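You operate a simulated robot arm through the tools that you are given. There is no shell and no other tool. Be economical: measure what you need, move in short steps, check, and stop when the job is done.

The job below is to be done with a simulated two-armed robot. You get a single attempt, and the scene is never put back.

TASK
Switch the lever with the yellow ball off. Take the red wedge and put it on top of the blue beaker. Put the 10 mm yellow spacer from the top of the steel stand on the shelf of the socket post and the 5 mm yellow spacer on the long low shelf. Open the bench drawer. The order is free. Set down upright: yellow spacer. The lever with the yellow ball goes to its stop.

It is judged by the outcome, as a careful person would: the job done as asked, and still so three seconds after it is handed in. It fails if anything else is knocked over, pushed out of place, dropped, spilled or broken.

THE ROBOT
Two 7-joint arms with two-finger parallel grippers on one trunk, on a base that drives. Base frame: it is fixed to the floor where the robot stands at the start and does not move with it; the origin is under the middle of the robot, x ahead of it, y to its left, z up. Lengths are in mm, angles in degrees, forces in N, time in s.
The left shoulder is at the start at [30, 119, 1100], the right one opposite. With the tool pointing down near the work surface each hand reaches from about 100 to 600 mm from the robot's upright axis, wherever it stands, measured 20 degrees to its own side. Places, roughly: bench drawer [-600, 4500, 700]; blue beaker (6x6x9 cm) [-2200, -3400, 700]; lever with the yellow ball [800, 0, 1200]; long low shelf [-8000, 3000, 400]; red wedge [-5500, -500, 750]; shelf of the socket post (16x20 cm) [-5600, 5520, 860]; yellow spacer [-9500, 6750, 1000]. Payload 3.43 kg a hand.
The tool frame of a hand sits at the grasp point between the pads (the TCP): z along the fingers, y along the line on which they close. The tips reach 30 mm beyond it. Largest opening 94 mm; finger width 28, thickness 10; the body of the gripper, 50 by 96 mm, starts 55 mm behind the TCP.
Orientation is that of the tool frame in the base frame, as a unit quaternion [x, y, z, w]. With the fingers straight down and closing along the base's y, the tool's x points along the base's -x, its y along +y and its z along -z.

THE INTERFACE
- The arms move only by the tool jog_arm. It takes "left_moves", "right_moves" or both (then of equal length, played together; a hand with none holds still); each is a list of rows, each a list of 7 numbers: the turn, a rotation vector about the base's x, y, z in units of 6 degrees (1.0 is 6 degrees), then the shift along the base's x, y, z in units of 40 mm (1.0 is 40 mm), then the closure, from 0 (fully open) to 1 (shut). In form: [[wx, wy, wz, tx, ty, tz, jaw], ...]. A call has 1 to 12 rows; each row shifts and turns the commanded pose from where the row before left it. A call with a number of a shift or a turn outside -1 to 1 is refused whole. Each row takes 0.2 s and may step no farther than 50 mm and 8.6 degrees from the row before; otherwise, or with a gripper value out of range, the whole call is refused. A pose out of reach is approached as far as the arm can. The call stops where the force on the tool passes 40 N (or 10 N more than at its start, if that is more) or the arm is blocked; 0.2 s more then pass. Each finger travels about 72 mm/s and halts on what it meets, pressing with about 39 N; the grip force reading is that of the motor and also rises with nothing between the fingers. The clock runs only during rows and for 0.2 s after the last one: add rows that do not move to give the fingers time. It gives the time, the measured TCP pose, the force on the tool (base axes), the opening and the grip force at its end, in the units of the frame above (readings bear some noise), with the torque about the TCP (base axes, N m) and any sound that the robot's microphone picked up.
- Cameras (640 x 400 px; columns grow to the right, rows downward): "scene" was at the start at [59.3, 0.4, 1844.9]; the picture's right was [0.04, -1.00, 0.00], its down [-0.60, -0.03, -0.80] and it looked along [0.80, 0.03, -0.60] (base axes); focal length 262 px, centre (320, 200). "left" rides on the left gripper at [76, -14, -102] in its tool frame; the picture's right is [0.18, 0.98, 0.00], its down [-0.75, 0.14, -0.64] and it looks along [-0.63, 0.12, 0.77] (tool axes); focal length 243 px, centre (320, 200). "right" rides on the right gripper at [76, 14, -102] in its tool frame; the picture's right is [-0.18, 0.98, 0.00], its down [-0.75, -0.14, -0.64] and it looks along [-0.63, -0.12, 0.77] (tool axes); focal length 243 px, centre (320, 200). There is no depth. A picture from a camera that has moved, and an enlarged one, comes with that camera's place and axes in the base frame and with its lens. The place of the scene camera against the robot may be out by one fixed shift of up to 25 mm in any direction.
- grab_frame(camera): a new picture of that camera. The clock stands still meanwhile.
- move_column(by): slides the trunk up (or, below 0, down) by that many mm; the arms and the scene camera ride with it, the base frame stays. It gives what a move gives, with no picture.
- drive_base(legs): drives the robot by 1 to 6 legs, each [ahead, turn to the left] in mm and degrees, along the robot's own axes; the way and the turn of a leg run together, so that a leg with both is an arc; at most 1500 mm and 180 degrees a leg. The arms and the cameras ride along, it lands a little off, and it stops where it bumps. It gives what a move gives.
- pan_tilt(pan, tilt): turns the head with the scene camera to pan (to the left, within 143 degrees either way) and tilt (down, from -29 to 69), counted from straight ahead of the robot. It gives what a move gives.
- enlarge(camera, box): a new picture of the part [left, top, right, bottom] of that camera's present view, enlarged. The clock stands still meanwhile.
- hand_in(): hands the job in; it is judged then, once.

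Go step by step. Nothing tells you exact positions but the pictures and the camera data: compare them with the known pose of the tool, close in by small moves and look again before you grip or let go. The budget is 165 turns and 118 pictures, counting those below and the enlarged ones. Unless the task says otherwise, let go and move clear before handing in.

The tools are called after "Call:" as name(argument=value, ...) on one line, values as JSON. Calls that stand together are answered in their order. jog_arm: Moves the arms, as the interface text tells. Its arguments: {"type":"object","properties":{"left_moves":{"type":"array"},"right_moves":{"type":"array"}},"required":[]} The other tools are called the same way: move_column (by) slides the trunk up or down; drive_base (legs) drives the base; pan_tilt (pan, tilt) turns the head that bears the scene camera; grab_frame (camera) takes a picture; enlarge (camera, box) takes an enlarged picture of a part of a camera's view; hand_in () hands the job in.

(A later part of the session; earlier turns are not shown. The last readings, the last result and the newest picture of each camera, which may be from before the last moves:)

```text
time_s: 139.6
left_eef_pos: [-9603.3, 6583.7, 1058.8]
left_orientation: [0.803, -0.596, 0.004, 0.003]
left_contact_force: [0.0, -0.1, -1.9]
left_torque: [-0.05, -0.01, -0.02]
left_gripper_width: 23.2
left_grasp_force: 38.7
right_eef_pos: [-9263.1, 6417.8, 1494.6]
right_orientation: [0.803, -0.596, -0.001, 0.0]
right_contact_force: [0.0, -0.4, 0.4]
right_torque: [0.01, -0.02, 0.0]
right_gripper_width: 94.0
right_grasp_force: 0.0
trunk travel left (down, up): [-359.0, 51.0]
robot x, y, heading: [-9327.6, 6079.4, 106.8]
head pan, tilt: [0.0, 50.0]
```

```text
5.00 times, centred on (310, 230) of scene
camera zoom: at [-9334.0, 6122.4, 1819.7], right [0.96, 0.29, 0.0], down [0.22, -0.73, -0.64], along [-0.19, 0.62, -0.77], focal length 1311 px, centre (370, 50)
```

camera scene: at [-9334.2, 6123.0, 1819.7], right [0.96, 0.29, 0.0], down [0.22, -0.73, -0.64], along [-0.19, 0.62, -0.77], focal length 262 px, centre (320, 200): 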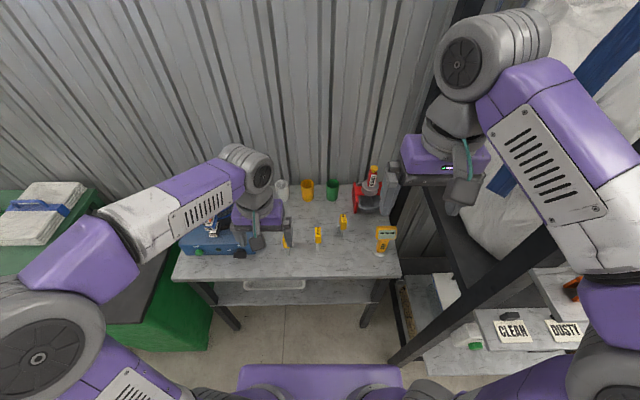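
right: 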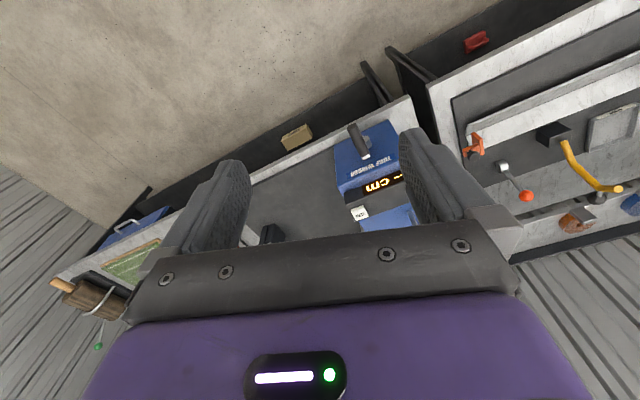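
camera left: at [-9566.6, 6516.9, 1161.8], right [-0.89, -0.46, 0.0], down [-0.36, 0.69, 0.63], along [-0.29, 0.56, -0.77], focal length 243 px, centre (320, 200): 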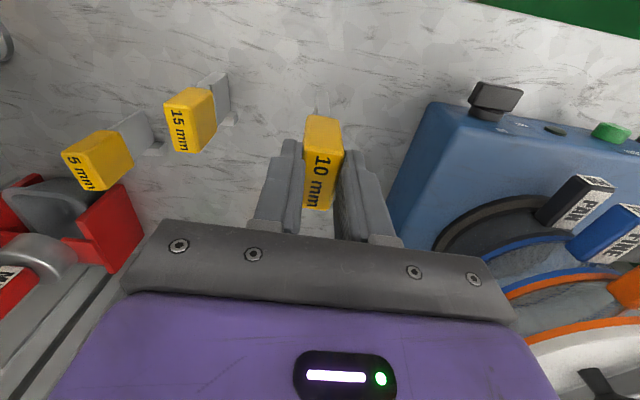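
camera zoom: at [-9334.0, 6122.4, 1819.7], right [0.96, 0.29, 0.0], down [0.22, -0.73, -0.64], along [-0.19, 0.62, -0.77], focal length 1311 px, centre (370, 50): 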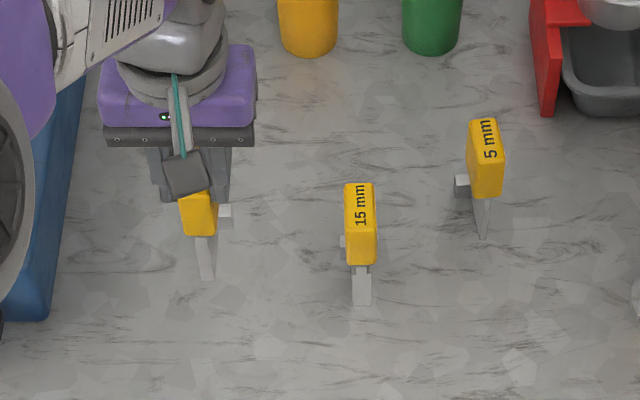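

The 10 mm spacer (head, blade and foot in one) is held at 23 mm and lifted. Next I draw the left hand back and extend the right hand toward the 5 mm one at about (-9419, 6729).

Call:
jog_arm(left_moves=[[0, 0, 0, 0.097, -0.31, 0.4, 1], [0, 0, 0, 0.097, -0.31, 0.4, 1], [0, 0, 0, 0.097, -0.31, 0.3, 1], [0, 0, 0, 0.097, -0.31, 0.3, 1], [0, 0, 0, 0.097, -0.31, 0.3, 1], [0, 0, 0, 0.097, -0.31, 0.3, 1], [0, 0, 0, 0.097, -0.31, 0.3, 1], [0, 0, 0, 0.097, -0.31, 0.3, 1], [0, 0, 0, 0.097, -0.31, 0.3, 1]], right_moves=[[0, 0, 0, -0.364, 0.747, -0.817, 0], [0, 0, 0, -0.364, 0.747, -0.817, 0], [0, 0, 0, -0.364, 0.747, -0.817, 0], [0, 0, 0, -0.364, 0.747, -0.817, 0], [0, 0, 0, -0.364, 0.747, -0.817, 0], [0, 0, 0, -0.364, 0.747, -0.817, 0], [0, 0, 0, -0.364, 0.747, -0.817, 0], [0, 0, 0, -0.364, 0.747, -0.817, 0], [0, 0, 0, -0.364, 0.747, -0.817, 0]])

Call:
grab_frame(camera="scene")

Call:
grab_frame(camera="right")

```text
time_s: 141.6
left_eef_pos: [-9569.1, 6472.4, 1173.2]
left_orientation: [0.803, -0.596, 0.006, 0.005]
left_contact_force: [-0.9, -0.1, -1.3]
left_torque: [0.0, -0.04, 0.01]
left_gripper_width: 23.3
left_grasp_force: 38.8
right_eef_pos: [-9395.6, 6688.1, 1199.5]
right_orientation: [0.803, -0.596, -0.001, 0.0]
right_contact_force: [-0.2, 0.6, -0.3]
right_torque: [-0.01, -0.01, 0.02]
right_gripper_width: 94.0
right_grasp_force: 0.1
trunk travel left (down, up): [-359.0, 51.0]
robot x, y, heading: [-9324.2, 6079.8, 107.0]
head pan, tilt: [0.0, 50.0]
```

```text
57 pictures are left
camera scene: at [-9335.2, 6124.3, 1819.6], right [0.96, 0.29, 0.0], down [0.22, -0.73, -0.64], along [-0.19, 0.61, -0.77], focal length 262 px, centre (320, 200)
```

scene: 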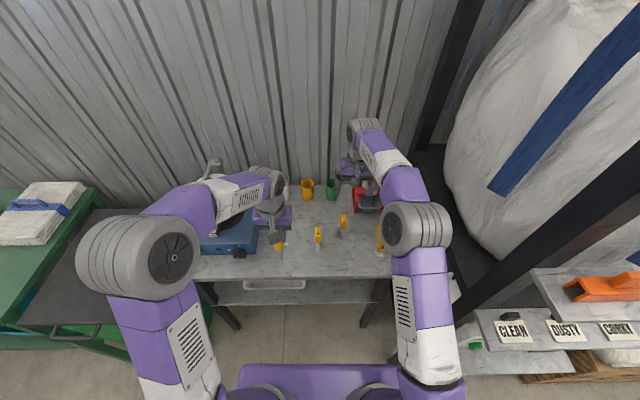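

```text
56 pictures are left
camera right: at [-9388.3, 6611.3, 1300.3], right [-0.99, -0.11, 0.0], down [-0.08, 0.76, 0.64], along [-0.07, 0.64, -0.77], focal length 243 px, centre (320, 200)
```

right: 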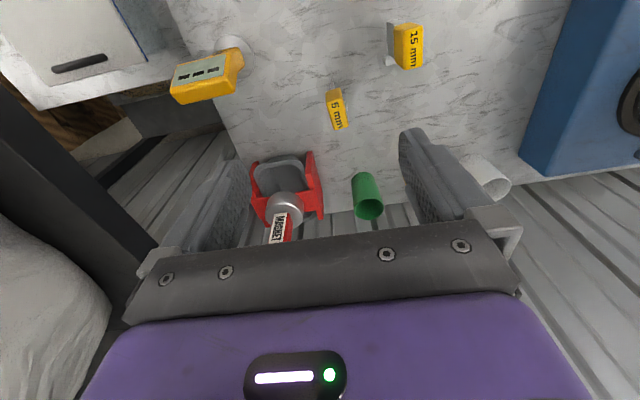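

The 5 mm spacer's top is at (-9421, 6724, 990) by both cameras. I descend the right hand onto it.

Call:
jog_arm(right_moves=[[0, 0, 0, -0.2, 0.3, -0.8, 0], [0, 0, 0, -0.2, 0.3, -0.85, 0], [0, 0, 0, -0.2, 0.3, -0.85, 0], [0, 0, 0, 0, 0, -0.95, 0], [0, 0, 0, 0, 0, -0.95, 0], [0, 0, 0, 0, 0, -0.6, 0]])

Call:
grab_frame(camera="right")

```text
time_s: 143.0
left_eef_pos: [-9569.4, 6472.4, 1174.8]
left_orientation: [0.803, -0.596, 0.005, 0.004]
left_contact_force: [-0.1, -0.4, -1.7]
left_torque: [-0.02, 0.01, 0.04]
left_gripper_width: 23.5
left_grasp_force: 38.7
right_eef_pos: [-9419.4, 6722.2, 998.2]
right_orientation: [0.804, -0.595, -0.001, 0.0]
right_contact_force: [-0.4, 0.2, 0.0]
right_torque: [0.01, -0.02, 0.01]
right_gripper_width: 94.0
right_grasp_force: 0.0
trunk travel left (down, up): [-359.0, 51.0]
robot x, y, heading: [-9318.9, 6081.5, 107.0]
head pan, tilt: [0.0, 50.0]
```

```text
55 pictures are left
camera right: at [-9412.5, 6645.4, 1100.9], right [-0.99, -0.11, 0.0], down [-0.08, 0.76, 0.64], along [-0.07, 0.64, -0.77], focal length 243 px, centre (320, 200)
```

right: 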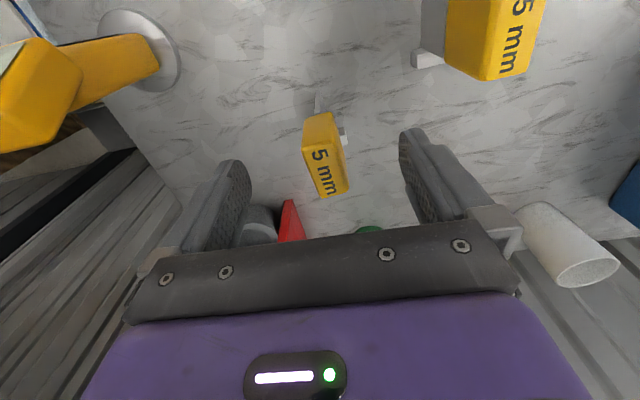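

Centred. Down 20 mm more, close and lift gently.

Call:
jog_arm(right_moves=[[0, 0, 0, -0.08, -0.05, -0.5, 0], [0, 0, 0, 0, 0, 0, 0.3], [0, 0, 0, 0, 0, 0, 0.6], [0, 0, 0, 0, 0, 0, 0.8], [0, 0, 0, 0, 0, 0, 1], [0, 0, 0, 0, 0, 0, 1]])

Call:
jog_arm(right_moves=[[0, 0, 0, 0, 0, 0.3, 1], [0, 0, 0, 0, 0, 0.8, 1], [0, 0, 0, 0, 0, 0.9, 1], [0, 0, 0, 0, 0, 0.9, 1], [0, 0, 0, 0.15, -0.5, 0.8, 1], [0, 0, 0, 0.29, -0.9, 0.5, 1], [0, 0, 0, 0.29, -0.9, 0, 1], [0, 0, 0, 0.29, -0.9, 0, 1], [0, 0, 0, 0.29, -0.9, 0, 1]])

Call:
grab_frame(camera="scene")

```text
time_s: 144.4
left_eef_pos: [-9568.8, 6472.1, 1174.4]
left_orientation: [0.803, -0.595, 0.005, 0.004]
left_contact_force: [0.7, -0.4, -0.8]
left_torque: [-0.07, 0.03, 0.0]
left_gripper_width: 23.4
left_grasp_force: 38.8
right_eef_pos: [-9422.1, 6719.7, 980.3]
right_orientation: [0.803, -0.595, -0.001, -0.001]
right_contact_force: [-0.7, 1.3, 1.3]
right_torque: [0.07, 0.06, 0.0]
right_gripper_width: 23.2
right_grasp_force: 39.0
trunk travel left (down, up): [-359.0, 51.0]
robot x, y, heading: [-9323.3, 6077.0, 106.9]
head pan, tilt: [0.0, 50.0]
```

```text
time_s: 146.4
left_eef_pos: [-9567.6, 6472.9, 1174.8]
left_orientation: [0.803, -0.596, 0.003, 0.002]
left_contact_force: [-0.6, 0.1, -1.9]
left_torque: [-0.01, 0.01, 0.0]
left_gripper_width: 23.5
left_grasp_force: 38.9
right_eef_pos: [-9367.7, 6555.5, 1148.3]
right_orientation: [0.803, -0.596, 0.0, -0.001]
right_contact_force: [-1.2, -0.4, -1.9]
right_torque: [-0.03, -0.03, -0.03]
right_gripper_width: 23.3
right_grasp_force: 38.7
trunk travel left (down, up): [-359.0, 51.0]
robot x, y, heading: [-9322.5, 6081.0, 106.9]
head pan, tilt: [0.0, 50.0]
```

```text
54 pictures are left
camera scene: at [-9333.6, 6121.8, 1819.7], right [0.96, 0.29, 0.0], down [0.22, -0.73, -0.64], along [-0.19, 0.62, -0.77], focal length 262 px, centre (320, 200)
```

scene: 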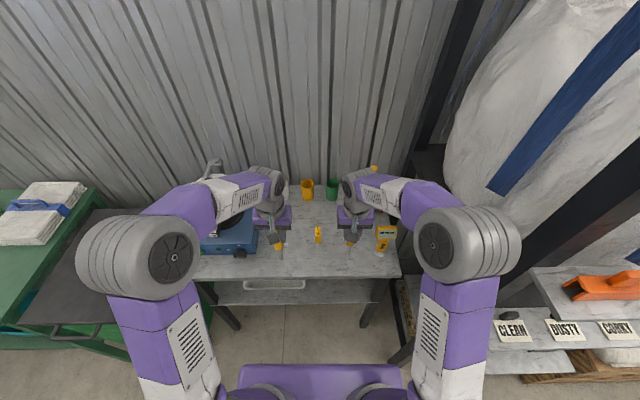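

Both spacers are held. I back out, go back along the lane and stop near (-6600, 5030) to view the socket post.

Call:
drive_base(legs=[[-250, 0], [0, -111], [1340, 0], [0, -24.5], [1400, 0]])

Call:
pan_tilt(pan=50, tilt=25)

Call:
grab_frame(camera="scene")

```text
time_s: 161.7
left_eef_pos: [-7408.5, 5582.2, 1172.6]
left_orientation: [0.257, 0.966, 0.002, -0.008]
left_contact_force: [0.8, 0.8, -1.4]
left_torque: [0.04, 0.05, 0.02]
left_gripper_width: 23.4
left_grasp_force: 39.2
right_eef_pos: [-7497.3, 5383.1, 1145.8]
right_orientation: [0.257, 0.966, 0.0, -0.002]
right_contact_force: [0.2, -0.3, -2.0]
right_torque: [-0.01, 0.06, -0.01]
right_gripper_width: 23.2
right_grasp_force: 39.1
trunk travel left (down, up): [-359.0, 51.0]
robot x, y, heading: [-7858.1, 5698.9, -29.8]
head pan, tilt: [0.0, 50.0]
stopped in leg 5: the robot was blocked; the commanded pose is now the measured one
```

```text
time_s: 162.8
left_eef_pos: [-7410.1, 5581.5, 1173.9]
left_orientation: [0.259, 0.966, 0.002, -0.005]
left_contact_force: [0.2, 0.1, -1.9]
left_torque: [0.01, 0.0, 0.05]
left_gripper_width: 23.2
left_grasp_force: 38.9
right_eef_pos: [-7497.5, 5383.8, 1146.5]
right_orientation: [0.257, 0.966, 0.0, 0.0]
right_contact_force: [0.5, -0.5, -2.4]
right_torque: [0.0, 0.04, 0.01]
right_gripper_width: 23.3
right_grasp_force: 38.6
trunk travel left (down, up): [-359.0, 51.0]
robot x, y, heading: [-7858.3, 5698.2, -29.9]
head pan, tilt: [50.0, 25.0]
```

```text
53 pictures are left
camera scene: at [-7795.4, 5743.2, 1857.1], right [0.34, -0.94, 0.0], down [-0.4, -0.15, -0.91], along [0.85, 0.31, -0.42], focal length 262 px, centre (320, 200)
```

scene: 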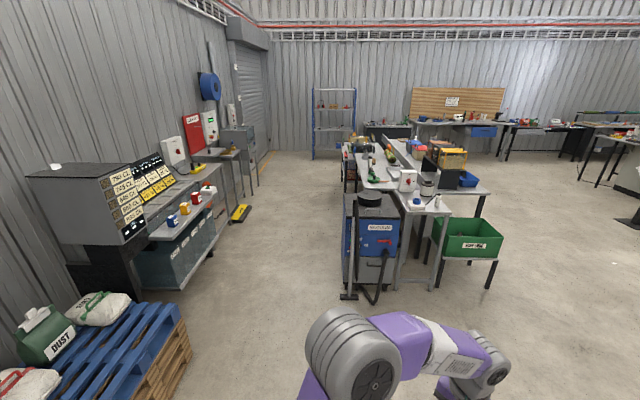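

The base got blocked by something; I look ahead and down to find it.

Call:
pan_tilt(pan=0, tilt=45)

Call:
grab_frame(camera="scene")

```text
time_s: 164.0
left_eef_pos: [-7411.1, 5583.8, 1173.6]
left_orientation: [0.258, 0.966, 0.001, -0.006]
left_contact_force: [-0.2, 0.5, -1.0]
left_torque: [0.01, 0.02, 0.03]
left_gripper_width: 23.4
left_grasp_force: 39.4
right_eef_pos: [-7499.4, 5383.4, 1146.7]
right_orientation: [0.257, 0.966, 0.0, -0.001]
right_contact_force: [0.1, 0.5, -1.5]
right_torque: [0.03, 0.02, 0.01]
right_gripper_width: 23.7
right_grasp_force: 38.7
trunk travel left (down, up): [-359.0, 51.0]
robot x, y, heading: [-7858.7, 5699.2, -29.9]
head pan, tilt: [0.0, 45.0]
```

```text
52 pictures are left
camera scene: at [-7811.1, 5670.9, 1826.6], right [-0.5, -0.87, 0.0], down [-0.61, 0.35, -0.71], along [0.61, -0.35, -0.71], focal length 262 px, centre (320, 200)
```

scene: 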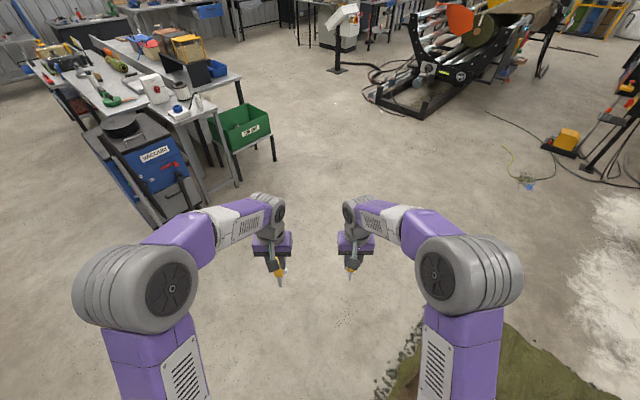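

The base touched the tarp edge at its right front. Before re-routing I zoom in on the predicted socket post spot, pixel (198, 110).

Call:
enlarge(camera="scene", box=[130, 60, 260, 170])

Call:
drive_base(legs=[[-180, 0], [0, 32]])

```text
3.64 times, centred on (195, 115) of scene
camera zoom: at [-7811.1, 5670.9, 1826.6], right [-0.5, -0.87, 0.0], down [-0.61, 0.35, -0.71], along [0.61, -0.35, -0.71], focal length 953 px, centre (774, 509)
```

zoom: 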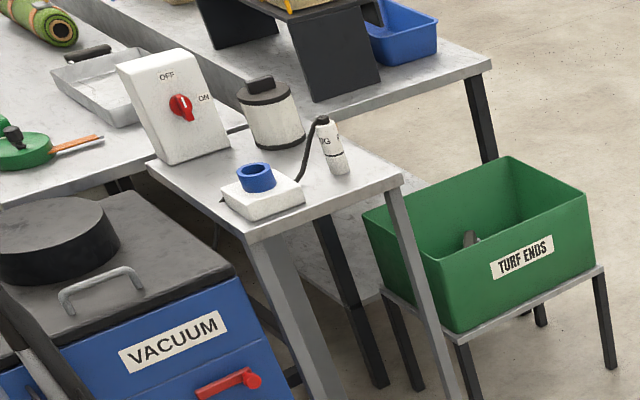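

```text
time_s: 167.1
left_eef_pos: [-7570.7, 5924.7, 1174.7]
left_orientation: [-0.017, 1.0, 0.0, -0.006]
left_contact_force: [0.2, 0.0, -1.6]
left_torque: [-0.02, 0.04, -0.03]
left_gripper_width: 23.5
left_grasp_force: 38.7
right_eef_pos: [-7540.1, 5710.1, 1146.4]
right_orientation: [-0.018, 1.0, 0.0, -0.001]
right_contact_force: [-0.6, 0.4, -1.7]
right_torque: [0.01, 0.04, 0.03]
right_gripper_width: 23.4
right_grasp_force: 39.1
trunk travel left (down, up): [-359.0, 51.0]
robot x, y, heading: [-8014.3, 5788.6, 2.2]
head pan, tilt: [0.0, 45.0]
```

The small grey table with the blue socket and plug is the likely target; it needs a closer look. I drive around the tarp to about (-6460, 5305), facing the table's free edge.

Call:
drive_base(legs=[[900, 0], [0, -40.5], [800, 0], [0, 58]])

Call:
pan_tilt(pan=0, tilt=35)

Call:
grab_frame(camera="scene")

```text
time_s: 180.2
left_eef_pos: [-6106.8, 5567.3, 1174.2]
left_orientation: [-0.161, 0.987, -0.002, -0.007]
left_contact_force: [-0.1, -0.8, -1.6]
left_torque: [-0.02, 0.04, 0.01]
left_gripper_width: 23.4
left_grasp_force: 38.9
right_eef_pos: [-6015.8, 5370.1, 1147.5]
right_orientation: [-0.162, 0.987, -0.001, 0.0]
right_contact_force: [-0.1, 0.9, -2.2]
right_torque: [-0.02, 0.06, 0.0]
right_gripper_width: 23.2
right_grasp_force: 38.6
trunk travel left (down, up): [-359.0, 51.0]
robot x, y, heading: [-6490.2, 5312.4, 18.5]
head pan, tilt: [0.0, 45.0]
```

```text
time_s: 180.9
left_eef_pos: [-6105.1, 5567.0, 1173.1]
left_orientation: [-0.16, 0.987, 0.0, -0.006]
left_contact_force: [0.6, 0.1, -1.4]
left_torque: [0.01, 0.06, -0.02]
left_gripper_width: 23.3
left_grasp_force: 39.4
right_eef_pos: [-6014.6, 5369.4, 1147.1]
right_orientation: [-0.162, 0.987, 0.0, 0.0]
right_contact_force: [1.0, 0.5, -1.6]
right_torque: [0.0, 0.04, 0.02]
right_gripper_width: 23.4
right_grasp_force: 38.8
trunk travel left (down, up): [-359.0, 51.0]
robot x, y, heading: [-6488.8, 5307.6, 18.8]
head pan, tilt: [0.0, 35.0]
```

```text
50 pictures are left
camera scene: at [-6432.9, 5326.2, 1841.3], right [0.32, -0.95, 0.0], down [-0.54, -0.18, -0.82], along [0.78, 0.26, -0.57], focal length 262 px, centre (320, 200)
```

scene: 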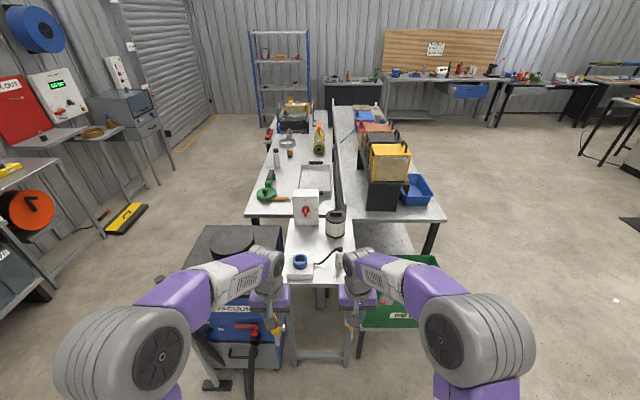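

I'm square to the small table. Zooming in to see its free surface.

Call:
enlarge(camera="scene", box=[270, 180, 370, 300])

```text
3.33 times, centred on (320, 240) of scene
camera zoom: at [-6432.9, 5326.2, 1841.3], right [0.32, -0.95, 0.0], down [-0.54, -0.18, -0.82], along [0.78, 0.26, -0.57], focal length 874 px, centre (320, 67)
```

zoom: 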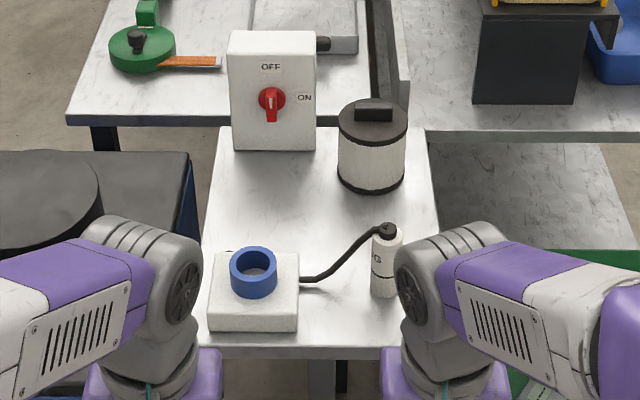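

This small table is the socket post: a free patch lies behind the blue socket, about 1035 ahead and 55 left. I drive 360 mm closer with both spacers held high.

Call:
drive_base(legs=[[355, 0]])

Call:
pan_tilt(pan=0, tilt=52)

Call:
grab_frame(camera="scene")

Call:
grab_frame(camera="left")

```text
time_s: 183.2
left_eef_pos: [-5769.6, 5680.6, 1174.6]
left_orientation: [-0.161, 0.987, -0.001, -0.006]
left_contact_force: [0.4, -0.1, -0.8]
left_torque: [0.02, 0.02, -0.03]
left_gripper_width: 23.2
left_grasp_force: 38.5
right_eef_pos: [-5678.4, 5484.0, 1146.1]
right_orientation: [-0.162, 0.987, 0.0, 0.0]
right_contact_force: [0.6, -0.3, -0.9]
right_torque: [0.0, 0.05, 0.01]
right_gripper_width: 23.2
right_grasp_force: 39.1
trunk travel left (down, up): [-359.0, 51.0]
robot x, y, heading: [-6155.9, 5423.2, 18.7]
head pan, tilt: [0.0, 35.0]
```

```text
time_s: 184.0
left_eef_pos: [-5770.2, 5680.0, 1174.7]
left_orientation: [-0.161, 0.987, -0.002, -0.006]
left_contact_force: [-0.5, 0.9, -1.2]
left_torque: [-0.02, 0.03, 0.02]
left_gripper_width: 23.3
left_grasp_force: 38.4
right_eef_pos: [-5679.3, 5482.8, 1145.9]
right_orientation: [-0.162, 0.987, 0.001, 0.0]
right_contact_force: [-0.8, 0.5, -0.9]
right_torque: [0.0, 0.07, -0.01]
right_gripper_width: 23.1
right_grasp_force: 38.8
trunk travel left (down, up): [-359.0, 51.0]
robot x, y, heading: [-6152.4, 5422.3, 18.6]
head pan, tilt: [0.0, 52.0]
```

```text
48 pictures are left
camera scene: at [-6109.2, 5434.8, 1817.0], right [0.32, -0.95, 0.0], down [-0.75, -0.25, -0.62], along [0.58, 0.2, -0.79], focal length 262 px, centre (320, 200)
```

scene: 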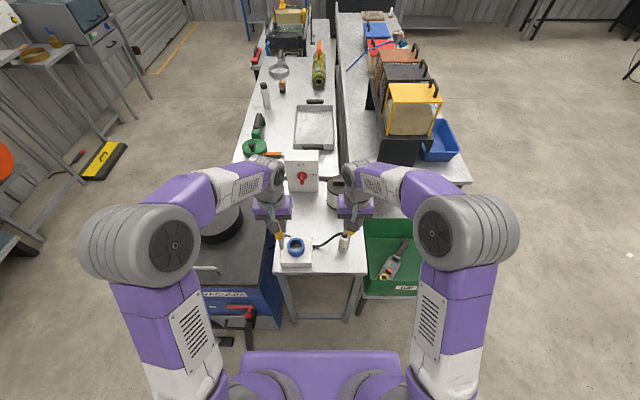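

```text
47 pictures are left
camera left: at [-5835.4, 5642.7, 1277.2], right [-0.49, 0.87, 0.0], down [0.68, 0.38, 0.63], along [0.55, 0.31, -0.77], focal length 243 px, centre (320, 200)
```

left: 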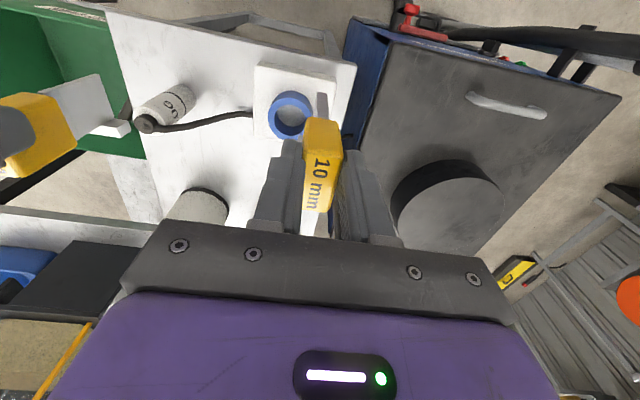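

The free patch is at about 650 ahead, 60 left. I move the left hand over it at height and look down.

Call:
jog_arm(left_moves=[[0, 0, 0, 0.892, 0.025, 0, 1], [0, 0, 0, 0.892, 0.025, 0, 1], [0, 0, 0, 0.892, 0.025, 0, 1], [0, 0, 0, 0.892, 0.025, 0, 1], [0, 0, 0, 0.892, 0.025, -0.2, 1], [0, 0, 0, 0.892, 0.025, -0.2, 1], [0, 0, 0, 0, 0, -0.8, 1], [0, 0, 0, 0, 0, -0.8, 1]])

Call:
grab_frame(camera="left")

Call:
enlarge(camera="scene", box=[250, 150, 380, 280])

```text
time_s: 185.8
left_eef_pos: [-5575.3, 5683.6, 1088.6]
left_orientation: [-0.161, 0.987, -0.001, -0.007]
left_contact_force: [0.0, 0.1, -1.2]
left_torque: [-0.01, 0.05, -0.01]
left_gripper_width: 23.2
left_grasp_force: 38.7
left hand out of reach, approached as far as the arm can: row 6
right_eef_pos: [-5678.9, 5483.5, 1146.7]
right_orientation: [-0.161, 0.987, 0.0, -0.001]
right_contact_force: [0.1, 0.9, -1.8]
right_torque: [-0.03, 0.05, 0.01]
right_gripper_width: 23.0
right_grasp_force: 39.2
trunk travel left (down, up): [-359.0, 51.0]
robot x, y, heading: [-6155.3, 5425.5, 18.6]
head pan, tilt: [0.0, 52.0]
```

```text
46 pictures are left
camera left: at [-5640.9, 5646.7, 1193.1], right [-0.49, 0.87, 0.0], down [0.68, 0.38, 0.63], along [0.55, 0.31, -0.78], focal length 243 px, centre (320, 200)
```

left: 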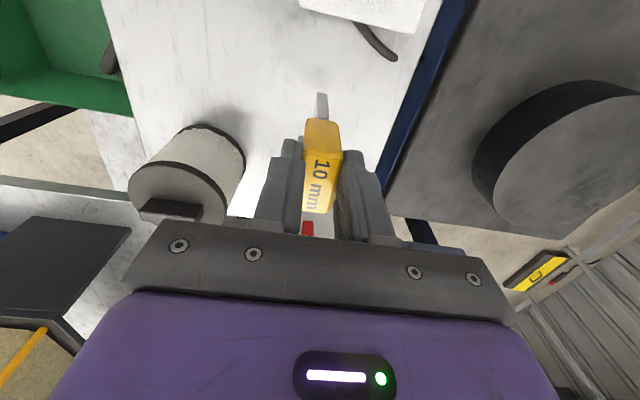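

```text
3.08 times, centred on (315, 215) of scene
camera zoom: at [-6107.3, 5435.1, 1816.9], right [0.32, -0.95, 0.0], down [-0.75, -0.25, -0.61], along [0.58, 0.2, -0.79], focal length 807 px, centre (335, 154)
```

zoom: 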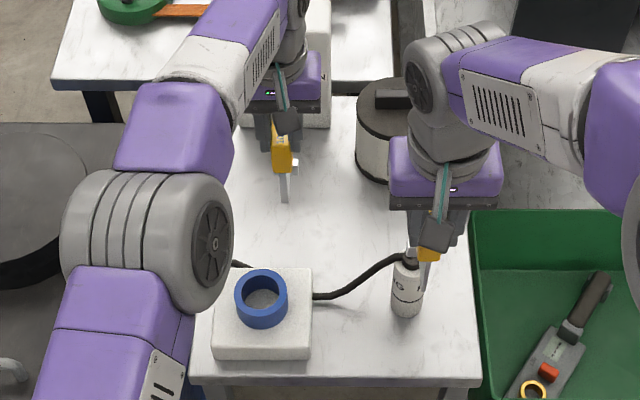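

The spot below is clear on all sides (over 70 mm). I lower the spacer, slowly at the end.

Call:
jog_arm(left_moves=[[0, 0, 0, 0, 0, -0.6, 1], [0, 0, 0, 0, 0, -0.6, 1], [0, 0, 0, 0, 0, -0.6, 1], [0, 0, 0, 0, 0, -0.5, 1]])

Call:
enlarge(camera="scene", box=[280, 170, 340, 230])

```text
time_s: 186.8
left_eef_pos: [-5577.1, 5684.9, 997.3]
left_orientation: [-0.161, 0.987, 0.0, -0.007]
left_contact_force: [0.0, -0.1, -1.3]
left_torque: [0.0, 0.04, -0.04]
left_gripper_width: 23.2
left_grasp_force: 39.2
right_eef_pos: [-5678.0, 5483.2, 1146.2]
right_orientation: [-0.161, 0.987, 0.0, 0.001]
right_contact_force: [-0.1, -0.4, -1.4]
right_torque: [0.01, 0.07, 0.02]
right_gripper_width: 23.4
right_grasp_force: 39.1
trunk travel left (down, up): [-359.0, 51.0]
robot x, y, heading: [-6153.8, 5427.1, 18.6]
head pan, tilt: [0.0, 52.0]
```

```text
6.67 times, centred on (310, 200) of scene
camera zoom: at [-6108.4, 5435.0, 1817.0], right [0.32, -0.95, 0.0], down [-0.75, -0.25, -0.62], along [0.58, 0.2, -0.79], focal length 1748 px, centre (387, 200)
```

zoom: 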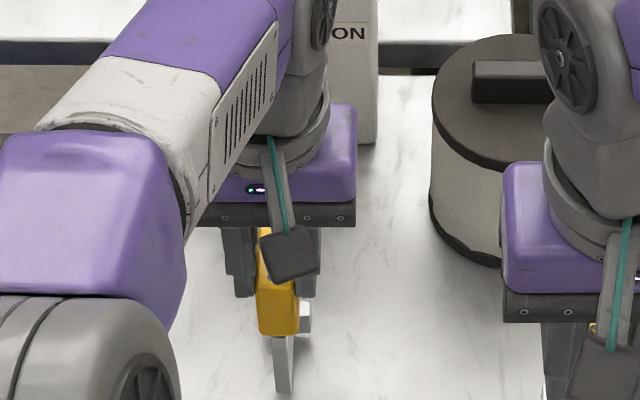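

Still in the air; slow 6 mm steps until contact.

Call:
jog_arm(left_moves=[[0, 0, 0, 0, 0, -0.15, 1], [0, 0, 0, 0, 0, -0.15, 1], [0, 0, 0, 0, 0, -0.15, 1], [0, 0, 0, 0, 0, -0.15, 1], [0, 0, 0, 0, 0, 0, 1]])

```text
time_s: 188.0
left_eef_pos: [-5576.0, 5685.6, 982.3]
left_orientation: [-0.162, 0.987, -0.001, 0.001]
left_contact_force: [2.4, 3.1, 36.7]
left_torque: [0.21, -0.24, -0.05]
left_gripper_width: 23.4
left_grasp_force: 39.0
right_eef_pos: [-5681.9, 5481.8, 1148.8]
right_orientation: [-0.162, 0.987, 0.001, 0.001]
right_contact_force: [0.1, 0.1, -1.6]
right_torque: [0.0, 0.03, 0.03]
right_gripper_width: 23.5
right_grasp_force: 39.1
trunk travel left (down, up): [-359.0, 51.0]
robot x, y, heading: [-6156.9, 5427.3, 18.5]
head pan, tilt: [0.0, 52.0]
```

Contact at about z 983. I relieve the pressure, then open.

Call:
jog_arm(left_moves=[[0, 0, 0, 0, 0, 0.1, 1], [0, 0, 0, 0, 0, 0.1, 1], [0, 0, 0, 0, 0, 0, 1]])

```text
time_s: 188.8
left_eef_pos: [-5577.8, 5684.7, 981.4]
left_orientation: [-0.161, 0.987, -0.001, -0.007]
left_contact_force: [2.7, 0.5, 6.1]
left_torque: [0.17, -0.59, 0.02]
left_gripper_width: 22.9
left_grasp_force: 38.8
right_eef_pos: [-5681.7, 5481.8, 1145.1]
right_orientation: [-0.162, 0.987, 0.0, 0.0]
right_contact_force: [-0.1, -1.3, -1.7]
right_torque: [-0.03, 0.01, 0.03]
right_gripper_width: 23.4
right_grasp_force: 39.3
trunk travel left (down, up): [-359.0, 51.0]
robot x, y, heading: [-6155.1, 5423.8, 18.6]
head pan, tilt: [0.0, 52.0]
```

Call:
jog_arm(left_moves=[[0, 0, 0, 0, 0, 0, 0.9], [0, 0, 0, 0, 0, 0, 0.7], [0, 0, 0, 0, 0, 0, 0.4], [0, 0, 0, 0, 0, 0, 0.3], [0, 0, 0, 0, 0, 0.7, 0.3], [0, 0, 0, 0, 0, 0.9, 0.3], [0, 0, 0, 0, 0, 0.9, 0.3], [0, 0, 0, 0, 0, 0.9, 0.3]])

Call:
grab_frame(camera="left")

```text
time_s: 190.6
left_eef_pos: [-5577.1, 5683.9, 1119.2]
left_orientation: [-0.161, 0.987, -0.002, -0.006]
left_contact_force: [-0.5, 1.2, -0.1]
left_torque: [0.02, -0.01, 0.0]
left_gripper_width: 66.0
left_grasp_force: 0.1
right_eef_pos: [-5678.5, 5482.3, 1146.5]
right_orientation: [-0.162, 0.987, 0.001, 0.0]
right_contact_force: [0.1, -1.5, -2.1]
right_torque: [-0.01, 0.06, -0.02]
right_gripper_width: 23.4
right_grasp_force: 39.7
trunk travel left (down, up): [-359.0, 51.0]
robot x, y, heading: [-6156.2, 5424.6, 18.5]
head pan, tilt: [0.0, 52.0]
```

```text
43 pictures are left
camera left: at [-5642.2, 5646.2, 1222.6], right [-0.49, 0.87, 0.0], down [0.68, 0.38, 0.63], along [0.55, 0.31, -0.77], focal length 243 px, centre (320, 200)
```

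left: 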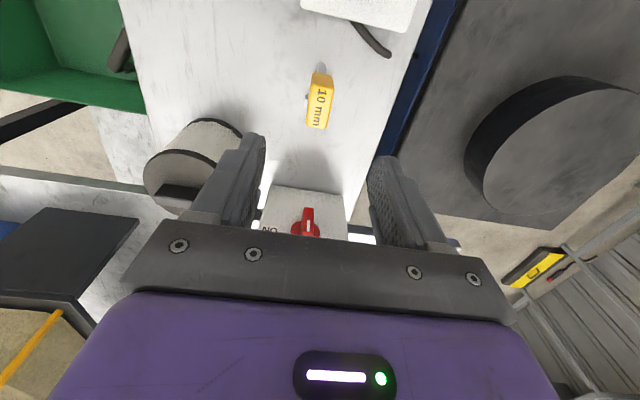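

The 10 mm spacer stands upright on the socket post's shelf. I retract the left hand, back off, and head toward the low shelf near (-8000, 3000).

Call:
jog_arm(left_moves=[[0, 0, 0, -0.7, -0.1, 0.5, 0.3], [0, 0, 0, -0.9, -0.2, 0.3, 0.1], [0, 0, 0, -1, -0.15, 0, 0], [0, 0, 0, -1, -0.1, 0, 0], [0, 0, 0, -1, -0.1, 0, 0]])

Call:
drive_base(legs=[[-500, 0], [0, -133], [1450, 0], [0, -43]])

Call:
pan_tilt(pan=0, tilt=40)

Call:
grab_frame(camera="scene")

```text
time_s: 191.8
left_eef_pos: [-5761.7, 5658.5, 1151.2]
left_orientation: [-0.162, 0.987, 0.0, -0.005]
left_contact_force: [-0.1, -0.2, 0.5]
left_torque: [0.02, -0.02, 0.01]
left_gripper_width: 94.2
left_grasp_force: 0.0
right_eef_pos: [-5680.9, 5481.7, 1147.8]
right_orientation: [-0.161, 0.987, 0.0, -0.001]
right_contact_force: [0.1, -0.3, -1.2]
right_torque: [-0.01, 0.01, 0.02]
right_gripper_width: 23.0
right_grasp_force: 38.9
trunk travel left (down, up): [-359.0, 51.0]
robot x, y, heading: [-6153.2, 5423.0, 18.7]
head pan, tilt: [0.0, 52.0]
```

```text
time_s: 209.2
left_eef_pos: [-7651.6, 3691.8, 1150.6]
left_orientation: [0.984, 0.179, 0.006, -0.001]
left_contact_force: [-0.1, -0.1, 0.4]
left_torque: [0.0, -0.01, 0.0]
left_gripper_width: 94.0
left_grasp_force: 0.0
right_eef_pos: [-7740.2, 3864.9, 1147.2]
right_orientation: [0.984, 0.18, -0.001, 0.0]
right_contact_force: [0.4, -0.8, -2.0]
right_torque: [0.0, -0.04, 0.0]
right_gripper_width: 23.1
right_grasp_force: 39.2
trunk travel left (down, up): [-359.0, 51.0]
robot x, y, heading: [-7267.7, 3939.0, -159.3]
head pan, tilt: [0.0, 52.0]
```

```text
time_s: 209.9
left_eef_pos: [-7650.6, 3692.8, 1150.9]
left_orientation: [0.984, 0.179, 0.006, 0.0]
left_contact_force: [0.5, -0.1, -0.7]
left_torque: [-0.03, 0.01, -0.04]
left_gripper_width: 94.1
left_grasp_force: 0.1
right_eef_pos: [-7739.1, 3864.0, 1147.3]
right_orientation: [0.984, 0.181, 0.0, 0.0]
right_contact_force: [0.1, 0.3, -0.7]
right_torque: [0.0, -0.03, -0.02]
right_gripper_width: 23.2
right_grasp_force: 38.8
trunk travel left (down, up): [-359.0, 51.0]
robot x, y, heading: [-7266.0, 3939.6, -159.2]
head pan, tilt: [0.0, 40.0]
```

```text
42 pictures are left
camera scene: at [-7316.3, 3918.5, 1833.8], right [-0.35, 0.94, 0.0], down [0.6, 0.23, -0.77], along [-0.72, -0.27, -0.64], focal length 262 px, centre (320, 200)
```

scene: 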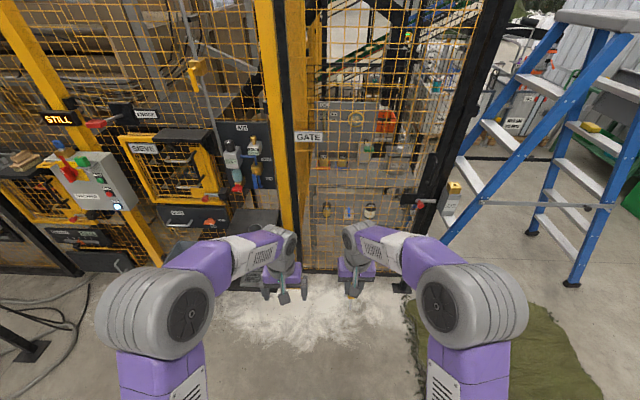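

The low shelf lies to my left, hidden behind the left arm. I pan toward it.

Call:
drive_base(legs=[[0, 60]])

Call:
pan_tilt(pan=-25, tilt=38)

Call:
grab_frame(camera="scene")

```text
time_s: 213.0
left_eef_pos: [-7242.5, 3484.4, 1151.1]
left_orientation: [0.761, 0.648, 0.005, -0.004]
left_contact_force: [-0.8, 0.1, -0.4]
left_torque: [-0.01, 0.01, 0.0]
left_gripper_width: 93.9
left_grasp_force: 0.1
right_eef_pos: [-7434.6, 3492.9, 1147.3]
right_orientation: [0.76, 0.65, -0.001, 0.0]
right_contact_force: [0.0, 0.3, -0.7]
right_torque: [0.02, 0.01, -0.02]
right_gripper_width: 23.1
right_grasp_force: 39.1
trunk travel left (down, up): [-359.0, 51.0]
robot x, y, heading: [-7263.5, 3938.6, -98.9]
head pan, tilt: [0.0, 40.0]
```

```text
time_s: 213.9
left_eef_pos: [-7242.0, 3483.9, 1150.5]
left_orientation: [0.761, 0.649, 0.005, -0.004]
left_contact_force: [0.9, -1.1, 0.1]
left_torque: [-0.02, 0.01, 0.01]
left_gripper_width: 93.8
left_grasp_force: 0.0
right_eef_pos: [-7435.6, 3493.0, 1146.0]
right_orientation: [0.76, 0.65, 0.0, 0.001]
right_contact_force: [-0.9, 0.3, -1.5]
right_torque: [0.05, -0.04, -0.03]
right_gripper_width: 23.3
right_grasp_force: 39.2
trunk travel left (down, up): [-359.0, 51.0]
robot x, y, heading: [-7263.7, 3942.0, -99.0]
head pan, tilt: [-25.0, 38.0]
```

```text
41 pictures are left
camera scene: at [-7308.3, 3896.0, 1836.8], right [-0.83, 0.56, 0.0], down [0.34, 0.51, -0.79], along [-0.44, -0.65, -0.62], focal length 262 px, centre (320, 200)
```

scene: 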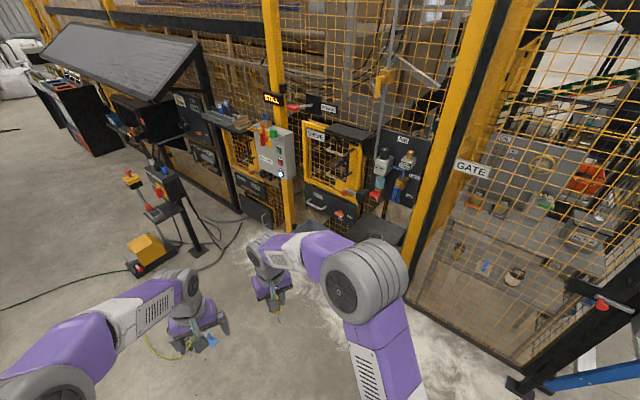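

I drive in front of the shelf and face the fence squarely.

Call:
drive_base(legs=[[600, 0], [0, -60]])

Call:
pan_tilt(pan=0, tilt=55)

Call:
grab_frame(camera="scene")

```text
time_s: 219.9
left_eef_pos: [-7741.9, 3103.2, 1151.1]
left_orientation: [0.983, 0.184, 0.005, -0.002]
left_contact_force: [0.5, -0.5, 0.1]
left_torque: [0.03, -0.02, -0.02]
left_gripper_width: 94.0
left_grasp_force: 0.0
right_eef_pos: [-7830.5, 3273.3, 1146.9]
right_orientation: [0.983, 0.184, 0.0, 0.0]
right_contact_force: [0.5, -0.2, -1.7]
right_torque: [-0.01, -0.06, -0.01]
right_gripper_width: 23.2
right_grasp_force: 39.3
trunk travel left (down, up): [-359.0, 51.0]
robot x, y, heading: [-7361.5, 3354.4, -159.0]
head pan, tilt: [-25.0, 38.0]
```

```text
time_s: 220.8
left_eef_pos: [-7742.1, 3103.7, 1151.4]
left_orientation: [0.983, 0.183, 0.006, -0.001]
left_contact_force: [-0.2, -0.1, -0.1]
left_torque: [0.0, -0.01, 0.02]
left_gripper_width: 93.9
left_grasp_force: 0.1
right_eef_pos: [-7829.9, 3272.6, 1146.3]
right_orientation: [0.983, 0.183, 0.0, 0.0]
right_contact_force: [0.0, -0.8, -1.4]
right_torque: [0.07, -0.04, 0.02]
right_gripper_width: 23.3
right_grasp_force: 39.2
trunk travel left (down, up): [-359.0, 51.0]
robot x, y, heading: [-7357.2, 3351.0, -159.2]
head pan, tilt: [0.0, 55.0]
```

```text
40 pictures are left
camera scene: at [-7395.9, 3335.5, 1813.2], right [-0.36, 0.93, 0.0], down [0.76, 0.29, -0.57], along [-0.54, -0.21, -0.82], focal length 262 px, centre (320, 200)
```

scene: 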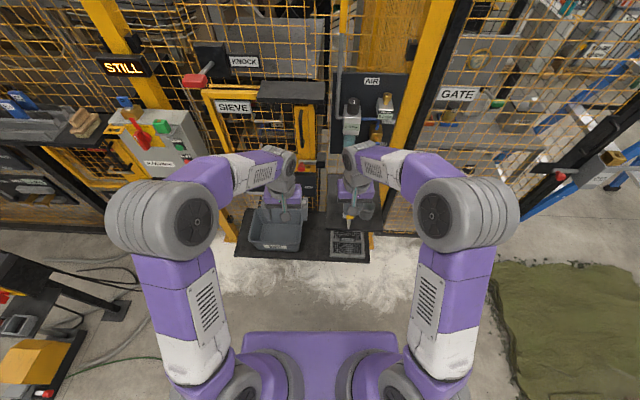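

The low black shelf is right ahead, with a tray and a grid plate on it. I zoom in to find free space.

Call:
enlarge(camera="scene", box=[220, 150, 390, 280])

Call:
grab_frame(camera="right")

```text
3.08 times, centred on (305, 215) of scene
camera zoom: at [-7395.9, 3335.5, 1813.2], right [-0.36, 0.93, 0.0], down [0.76, 0.29, -0.57], along [-0.54, -0.21, -0.82], focal length 807 px, centre (366, 154)
```

zoom: 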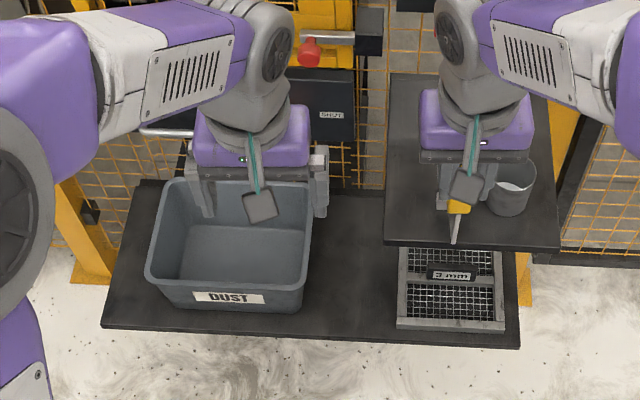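

```text
38 pictures are left
camera right: at [-7756.0, 3287.9, 1248.3], right [0.18, -0.98, 0.0], down [-0.75, -0.14, 0.64], along [-0.63, -0.12, -0.77], focal length 243 px, centre (320, 200)
```

right: 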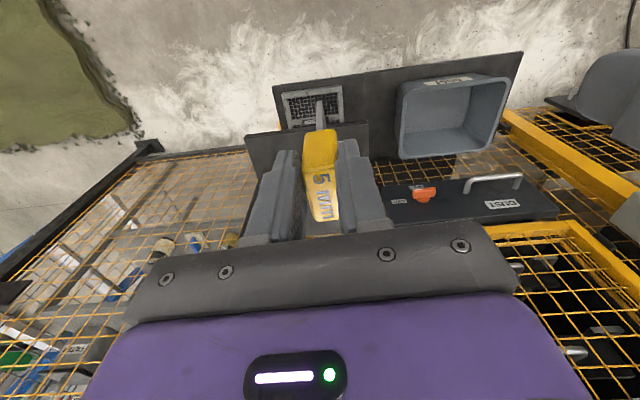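

The long low shelf (z about 400) has a free gap between the dust tray and the sieve grid; a second shelf (z about 800) overhangs its right half. I move the left hand aside, lower the trunk fully and bring the right hand in front of the gap.

Call:
jog_arm(left_moves=[[0, 0, 0, 0.366, -0.96, 0, 0], [0, 0, 0, 0.366, -0.96, 0, 0], [0, 0, 0, 0.366, -0.96, 0, 0], [0, 0, 0, 0.366, -0.96, 0, 0]])

Call:
move_column(by=-355)

Call:
jog_arm(right_moves=[[0, 0, 0, 0.284, -0.748, -0.5, 1], [0, 0, 0, 0.284, -0.748, -0.5, 1], [0, 0, 0, 0.284, -0.748, -0.5, 1], [0, 0, 0, 0.284, -0.748, -0.5, 1], [0, 0, 0, 0, 0, -0.9, 1], [0, 0, 0, 0, 0, -0.9, 1], [0, 0, 0, 0, 0, -0.9, 1], [0, 0, 0, 0, 0, -0.9, 1]])

Call:
grab_frame(camera="right")

Call:
grab_frame(camera="scene")

```text
time_s: 221.8
left_eef_pos: [-7682.4, 2946.6, 1150.3]
left_orientation: [0.983, 0.183, 0.007, -0.001]
left_contact_force: [0.4, -0.1, -0.9]
left_torque: [0.04, 0.04, -0.02]
left_gripper_width: 94.1
left_grasp_force: 0.1
right_eef_pos: [-7830.8, 3272.0, 1147.1]
right_orientation: [0.983, 0.185, 0.0, -0.001]
right_contact_force: [-0.4, 0.4, -1.1]
right_torque: [0.0, -0.04, 0.03]
right_gripper_width: 23.0
right_grasp_force: 39.3
trunk travel left (down, up): [-359.0, 51.0]
robot x, y, heading: [-7355.8, 3351.9, -158.9]
head pan, tilt: [0.0, 55.0]
```

```text
time_s: 225.3
left_eef_pos: [-7684.0, 2947.9, 795.8]
left_orientation: [0.983, 0.183, 0.006, -0.001]
left_contact_force: [-0.1, -0.5, 0.8]
left_torque: [0.03, -0.02, -0.01]
left_gripper_width: 93.8
left_grasp_force: 0.0
right_eef_pos: [-7831.1, 3273.2, 793.0]
right_orientation: [0.983, 0.185, 0.0, -0.001]
right_contact_force: [-0.2, 0.6, -1.6]
right_torque: [0.01, -0.04, 0.03]
right_gripper_width: 23.2
right_grasp_force: 39.8
trunk travel left (down, up): [-4.0, 406.0]
robot x, y, heading: [-7358.6, 3354.1, -158.8]
head pan, tilt: [0.0, 55.0]
```

```text
time_s: 227.1
left_eef_pos: [-7683.0, 2948.6, 796.3]
left_orientation: [0.983, 0.184, 0.006, -0.001]
left_contact_force: [0.0, 0.7, -0.4]
left_torque: [0.0, -0.01, 0.0]
left_gripper_width: 93.8
left_grasp_force: 0.2
right_eef_pos: [-7785.5, 3153.6, 568.1]
right_orientation: [0.983, 0.183, -0.001, 0.0]
right_contact_force: [0.5, 0.5, -1.9]
right_torque: [0.04, -0.05, 0.02]
right_gripper_width: 23.4
right_grasp_force: 39.0
trunk travel left (down, up): [-4.0, 406.0]
robot x, y, heading: [-7360.0, 3353.2, -159.0]
head pan, tilt: [0.0, 55.0]
```

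```text
37 pictures are left
camera right: at [-7710.6, 3167.4, 668.7], right [0.18, -0.98, 0.0], down [-0.75, -0.14, 0.64], along [-0.63, -0.12, -0.77], focal length 243 px, centre (320, 200)
```

right: 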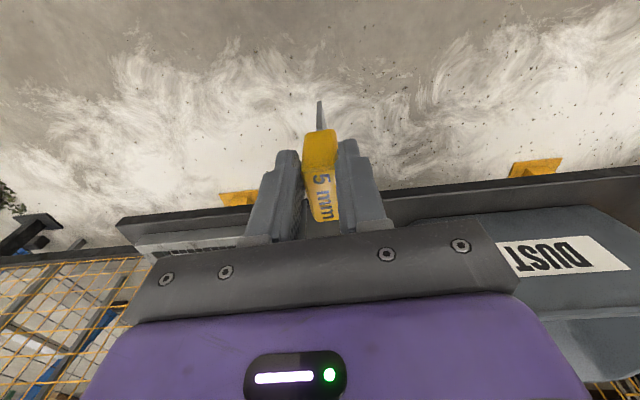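

```text
36 pictures are left
camera scene: at [-7396.1, 3335.4, 1458.1], right [-0.36, 0.93, 0.0], down [0.76, 0.3, -0.57], along [-0.53, -0.21, -0.82], focal length 262 px, centre (320, 200)
```

scene: 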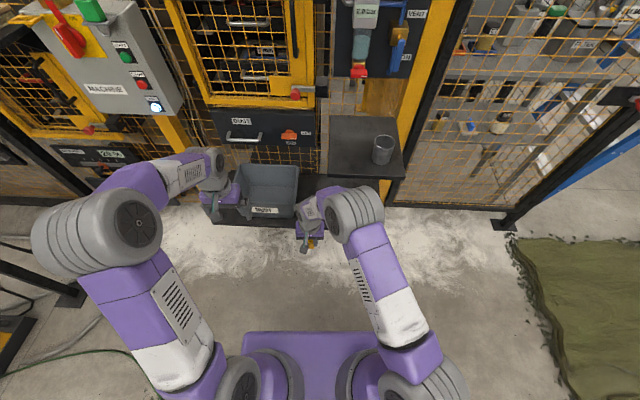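

I check the gap from the lowered scene camera.

Call:
enlarge(camera="scene", box=[230, 150, 390, 260])

```text
3.64 times, centred on (310, 205) of scene
camera zoom: at [-7396.1, 3335.4, 1458.1], right [-0.36, 0.93, 0.0], down [0.76, 0.3, -0.57], along [-0.53, -0.21, -0.82], focal length 953 px, centre (356, 182)
```

zoom: 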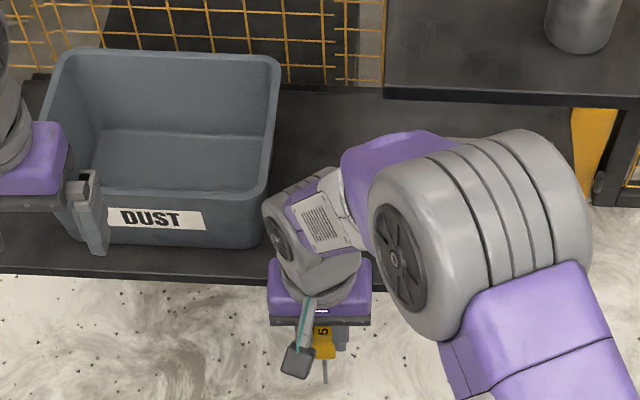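

The gap to the right of the DUST tray is clear, with the hand in line. I move forward over the shelf and watch the forces.

Call:
jog_arm(right_moves=[[0, 0, 0, -0.844, -0.372, 0, 1], [0, 0, 0, -0.844, -0.372, 0, 1], [0, 0, 0, -0.844, -0.372, 0, 1], [0, 0, 0, -0.844, -0.372, 0, 1], [0, 0, 0, -0.844, -0.372, 0, 1], [0, 0, 0, -0.844, -0.372, 0, 1]])

Call:
enlarge(camera="scene", box=[230, 150, 390, 260])

Call:
grab_frame(camera="right")

```text
time_s: 228.5
left_eef_pos: [-7681.8, 2950.1, 795.2]
left_orientation: [0.983, 0.183, 0.006, -0.001]
left_contact_force: [0.5, -0.2, 0.0]
left_torque: [-0.06, -0.02, -0.03]
left_gripper_width: 94.1
left_grasp_force: 0.1
right_eef_pos: [-7917.4, 3110.5, 575.1]
right_orientation: [0.983, 0.184, 0.002, 0.0]
right_contact_force: [10.5, 0.5, 2.0]
right_torque: [0.2, -1.45, -0.21]
right_gripper_width: 23.1
right_grasp_force: 38.6
right hand out of reach, approached as far as the arm can: row 4, 5, 6
trunk travel left (down, up): [-4.0, 406.0]
robot x, y, heading: [-7359.8, 3356.3, -158.8]
head pan, tilt: [0.0, 55.0]
```

```text
3.64 times, centred on (310, 205) of scene
camera zoom: at [-7394.8, 3335.7, 1458.2], right [-0.36, 0.93, 0.0], down [0.76, 0.3, -0.57], along [-0.54, -0.21, -0.82], focal length 953 px, centre (356, 182)
```

zoom: 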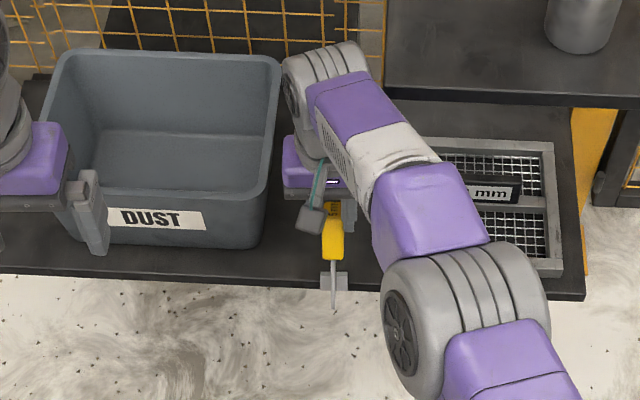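

```text
33 pictures are left
camera right: at [-7842.5, 3124.8, 677.1], right [0.18, -0.98, 0.0], down [-0.76, -0.14, 0.64], along [-0.63, -0.12, -0.77], focal length 243 px, centre (320, 200)
```

right: 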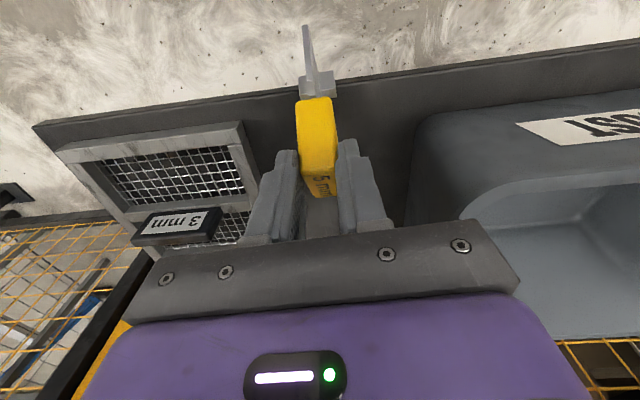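

The spacer's foot met the shelf's front edge (shelf top is about z 480, not 400) and it has pivoted about 30° in the grip. I back off and up to clear it, then look.

Call:
jog_arm(right_moves=[[0, 0, 0, 0.5, 0.19, 0.3, 1], [0, 0, 0, 0.8, 0.3, 0.4, 1], [0, 0, 0, 0.8, 0.3, 0.4, 1], [0, 0, 0, 0.3, 0.11, 0.6, 1]])

Call:
grab_frame(camera="right")

```text
time_s: 229.5
left_eef_pos: [-7683.1, 2949.7, 795.4]
left_orientation: [0.983, 0.183, 0.005, -0.002]
left_contact_force: [-0.5, -0.1, -0.1]
left_torque: [0.0, -0.02, -0.04]
left_gripper_width: 93.8
left_grasp_force: 0.0
right_eef_pos: [-7823.9, 3145.7, 643.2]
right_orientation: [0.983, 0.183, 0.0, 0.0]
right_contact_force: [-0.9, -0.6, -1.7]
right_torque: [-0.04, 0.06, 0.02]
right_gripper_width: 23.5
right_grasp_force: 39.4
trunk travel left (down, up): [-4.0, 406.0]
robot x, y, heading: [-7359.7, 3352.8, -158.9]
head pan, tilt: [0.0, 55.0]
```

```text
32 pictures are left
camera right: at [-7748.0, 3160.3, 744.9], right [0.18, -0.98, 0.0], down [-0.75, -0.14, 0.64], along [-0.63, -0.12, -0.77], focal length 243 px, centre (320, 200)
```

right: 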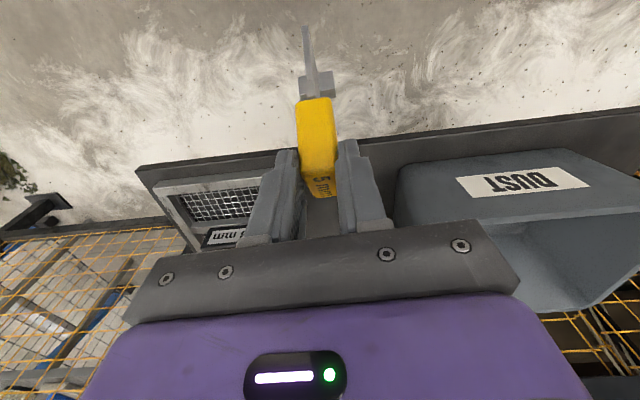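

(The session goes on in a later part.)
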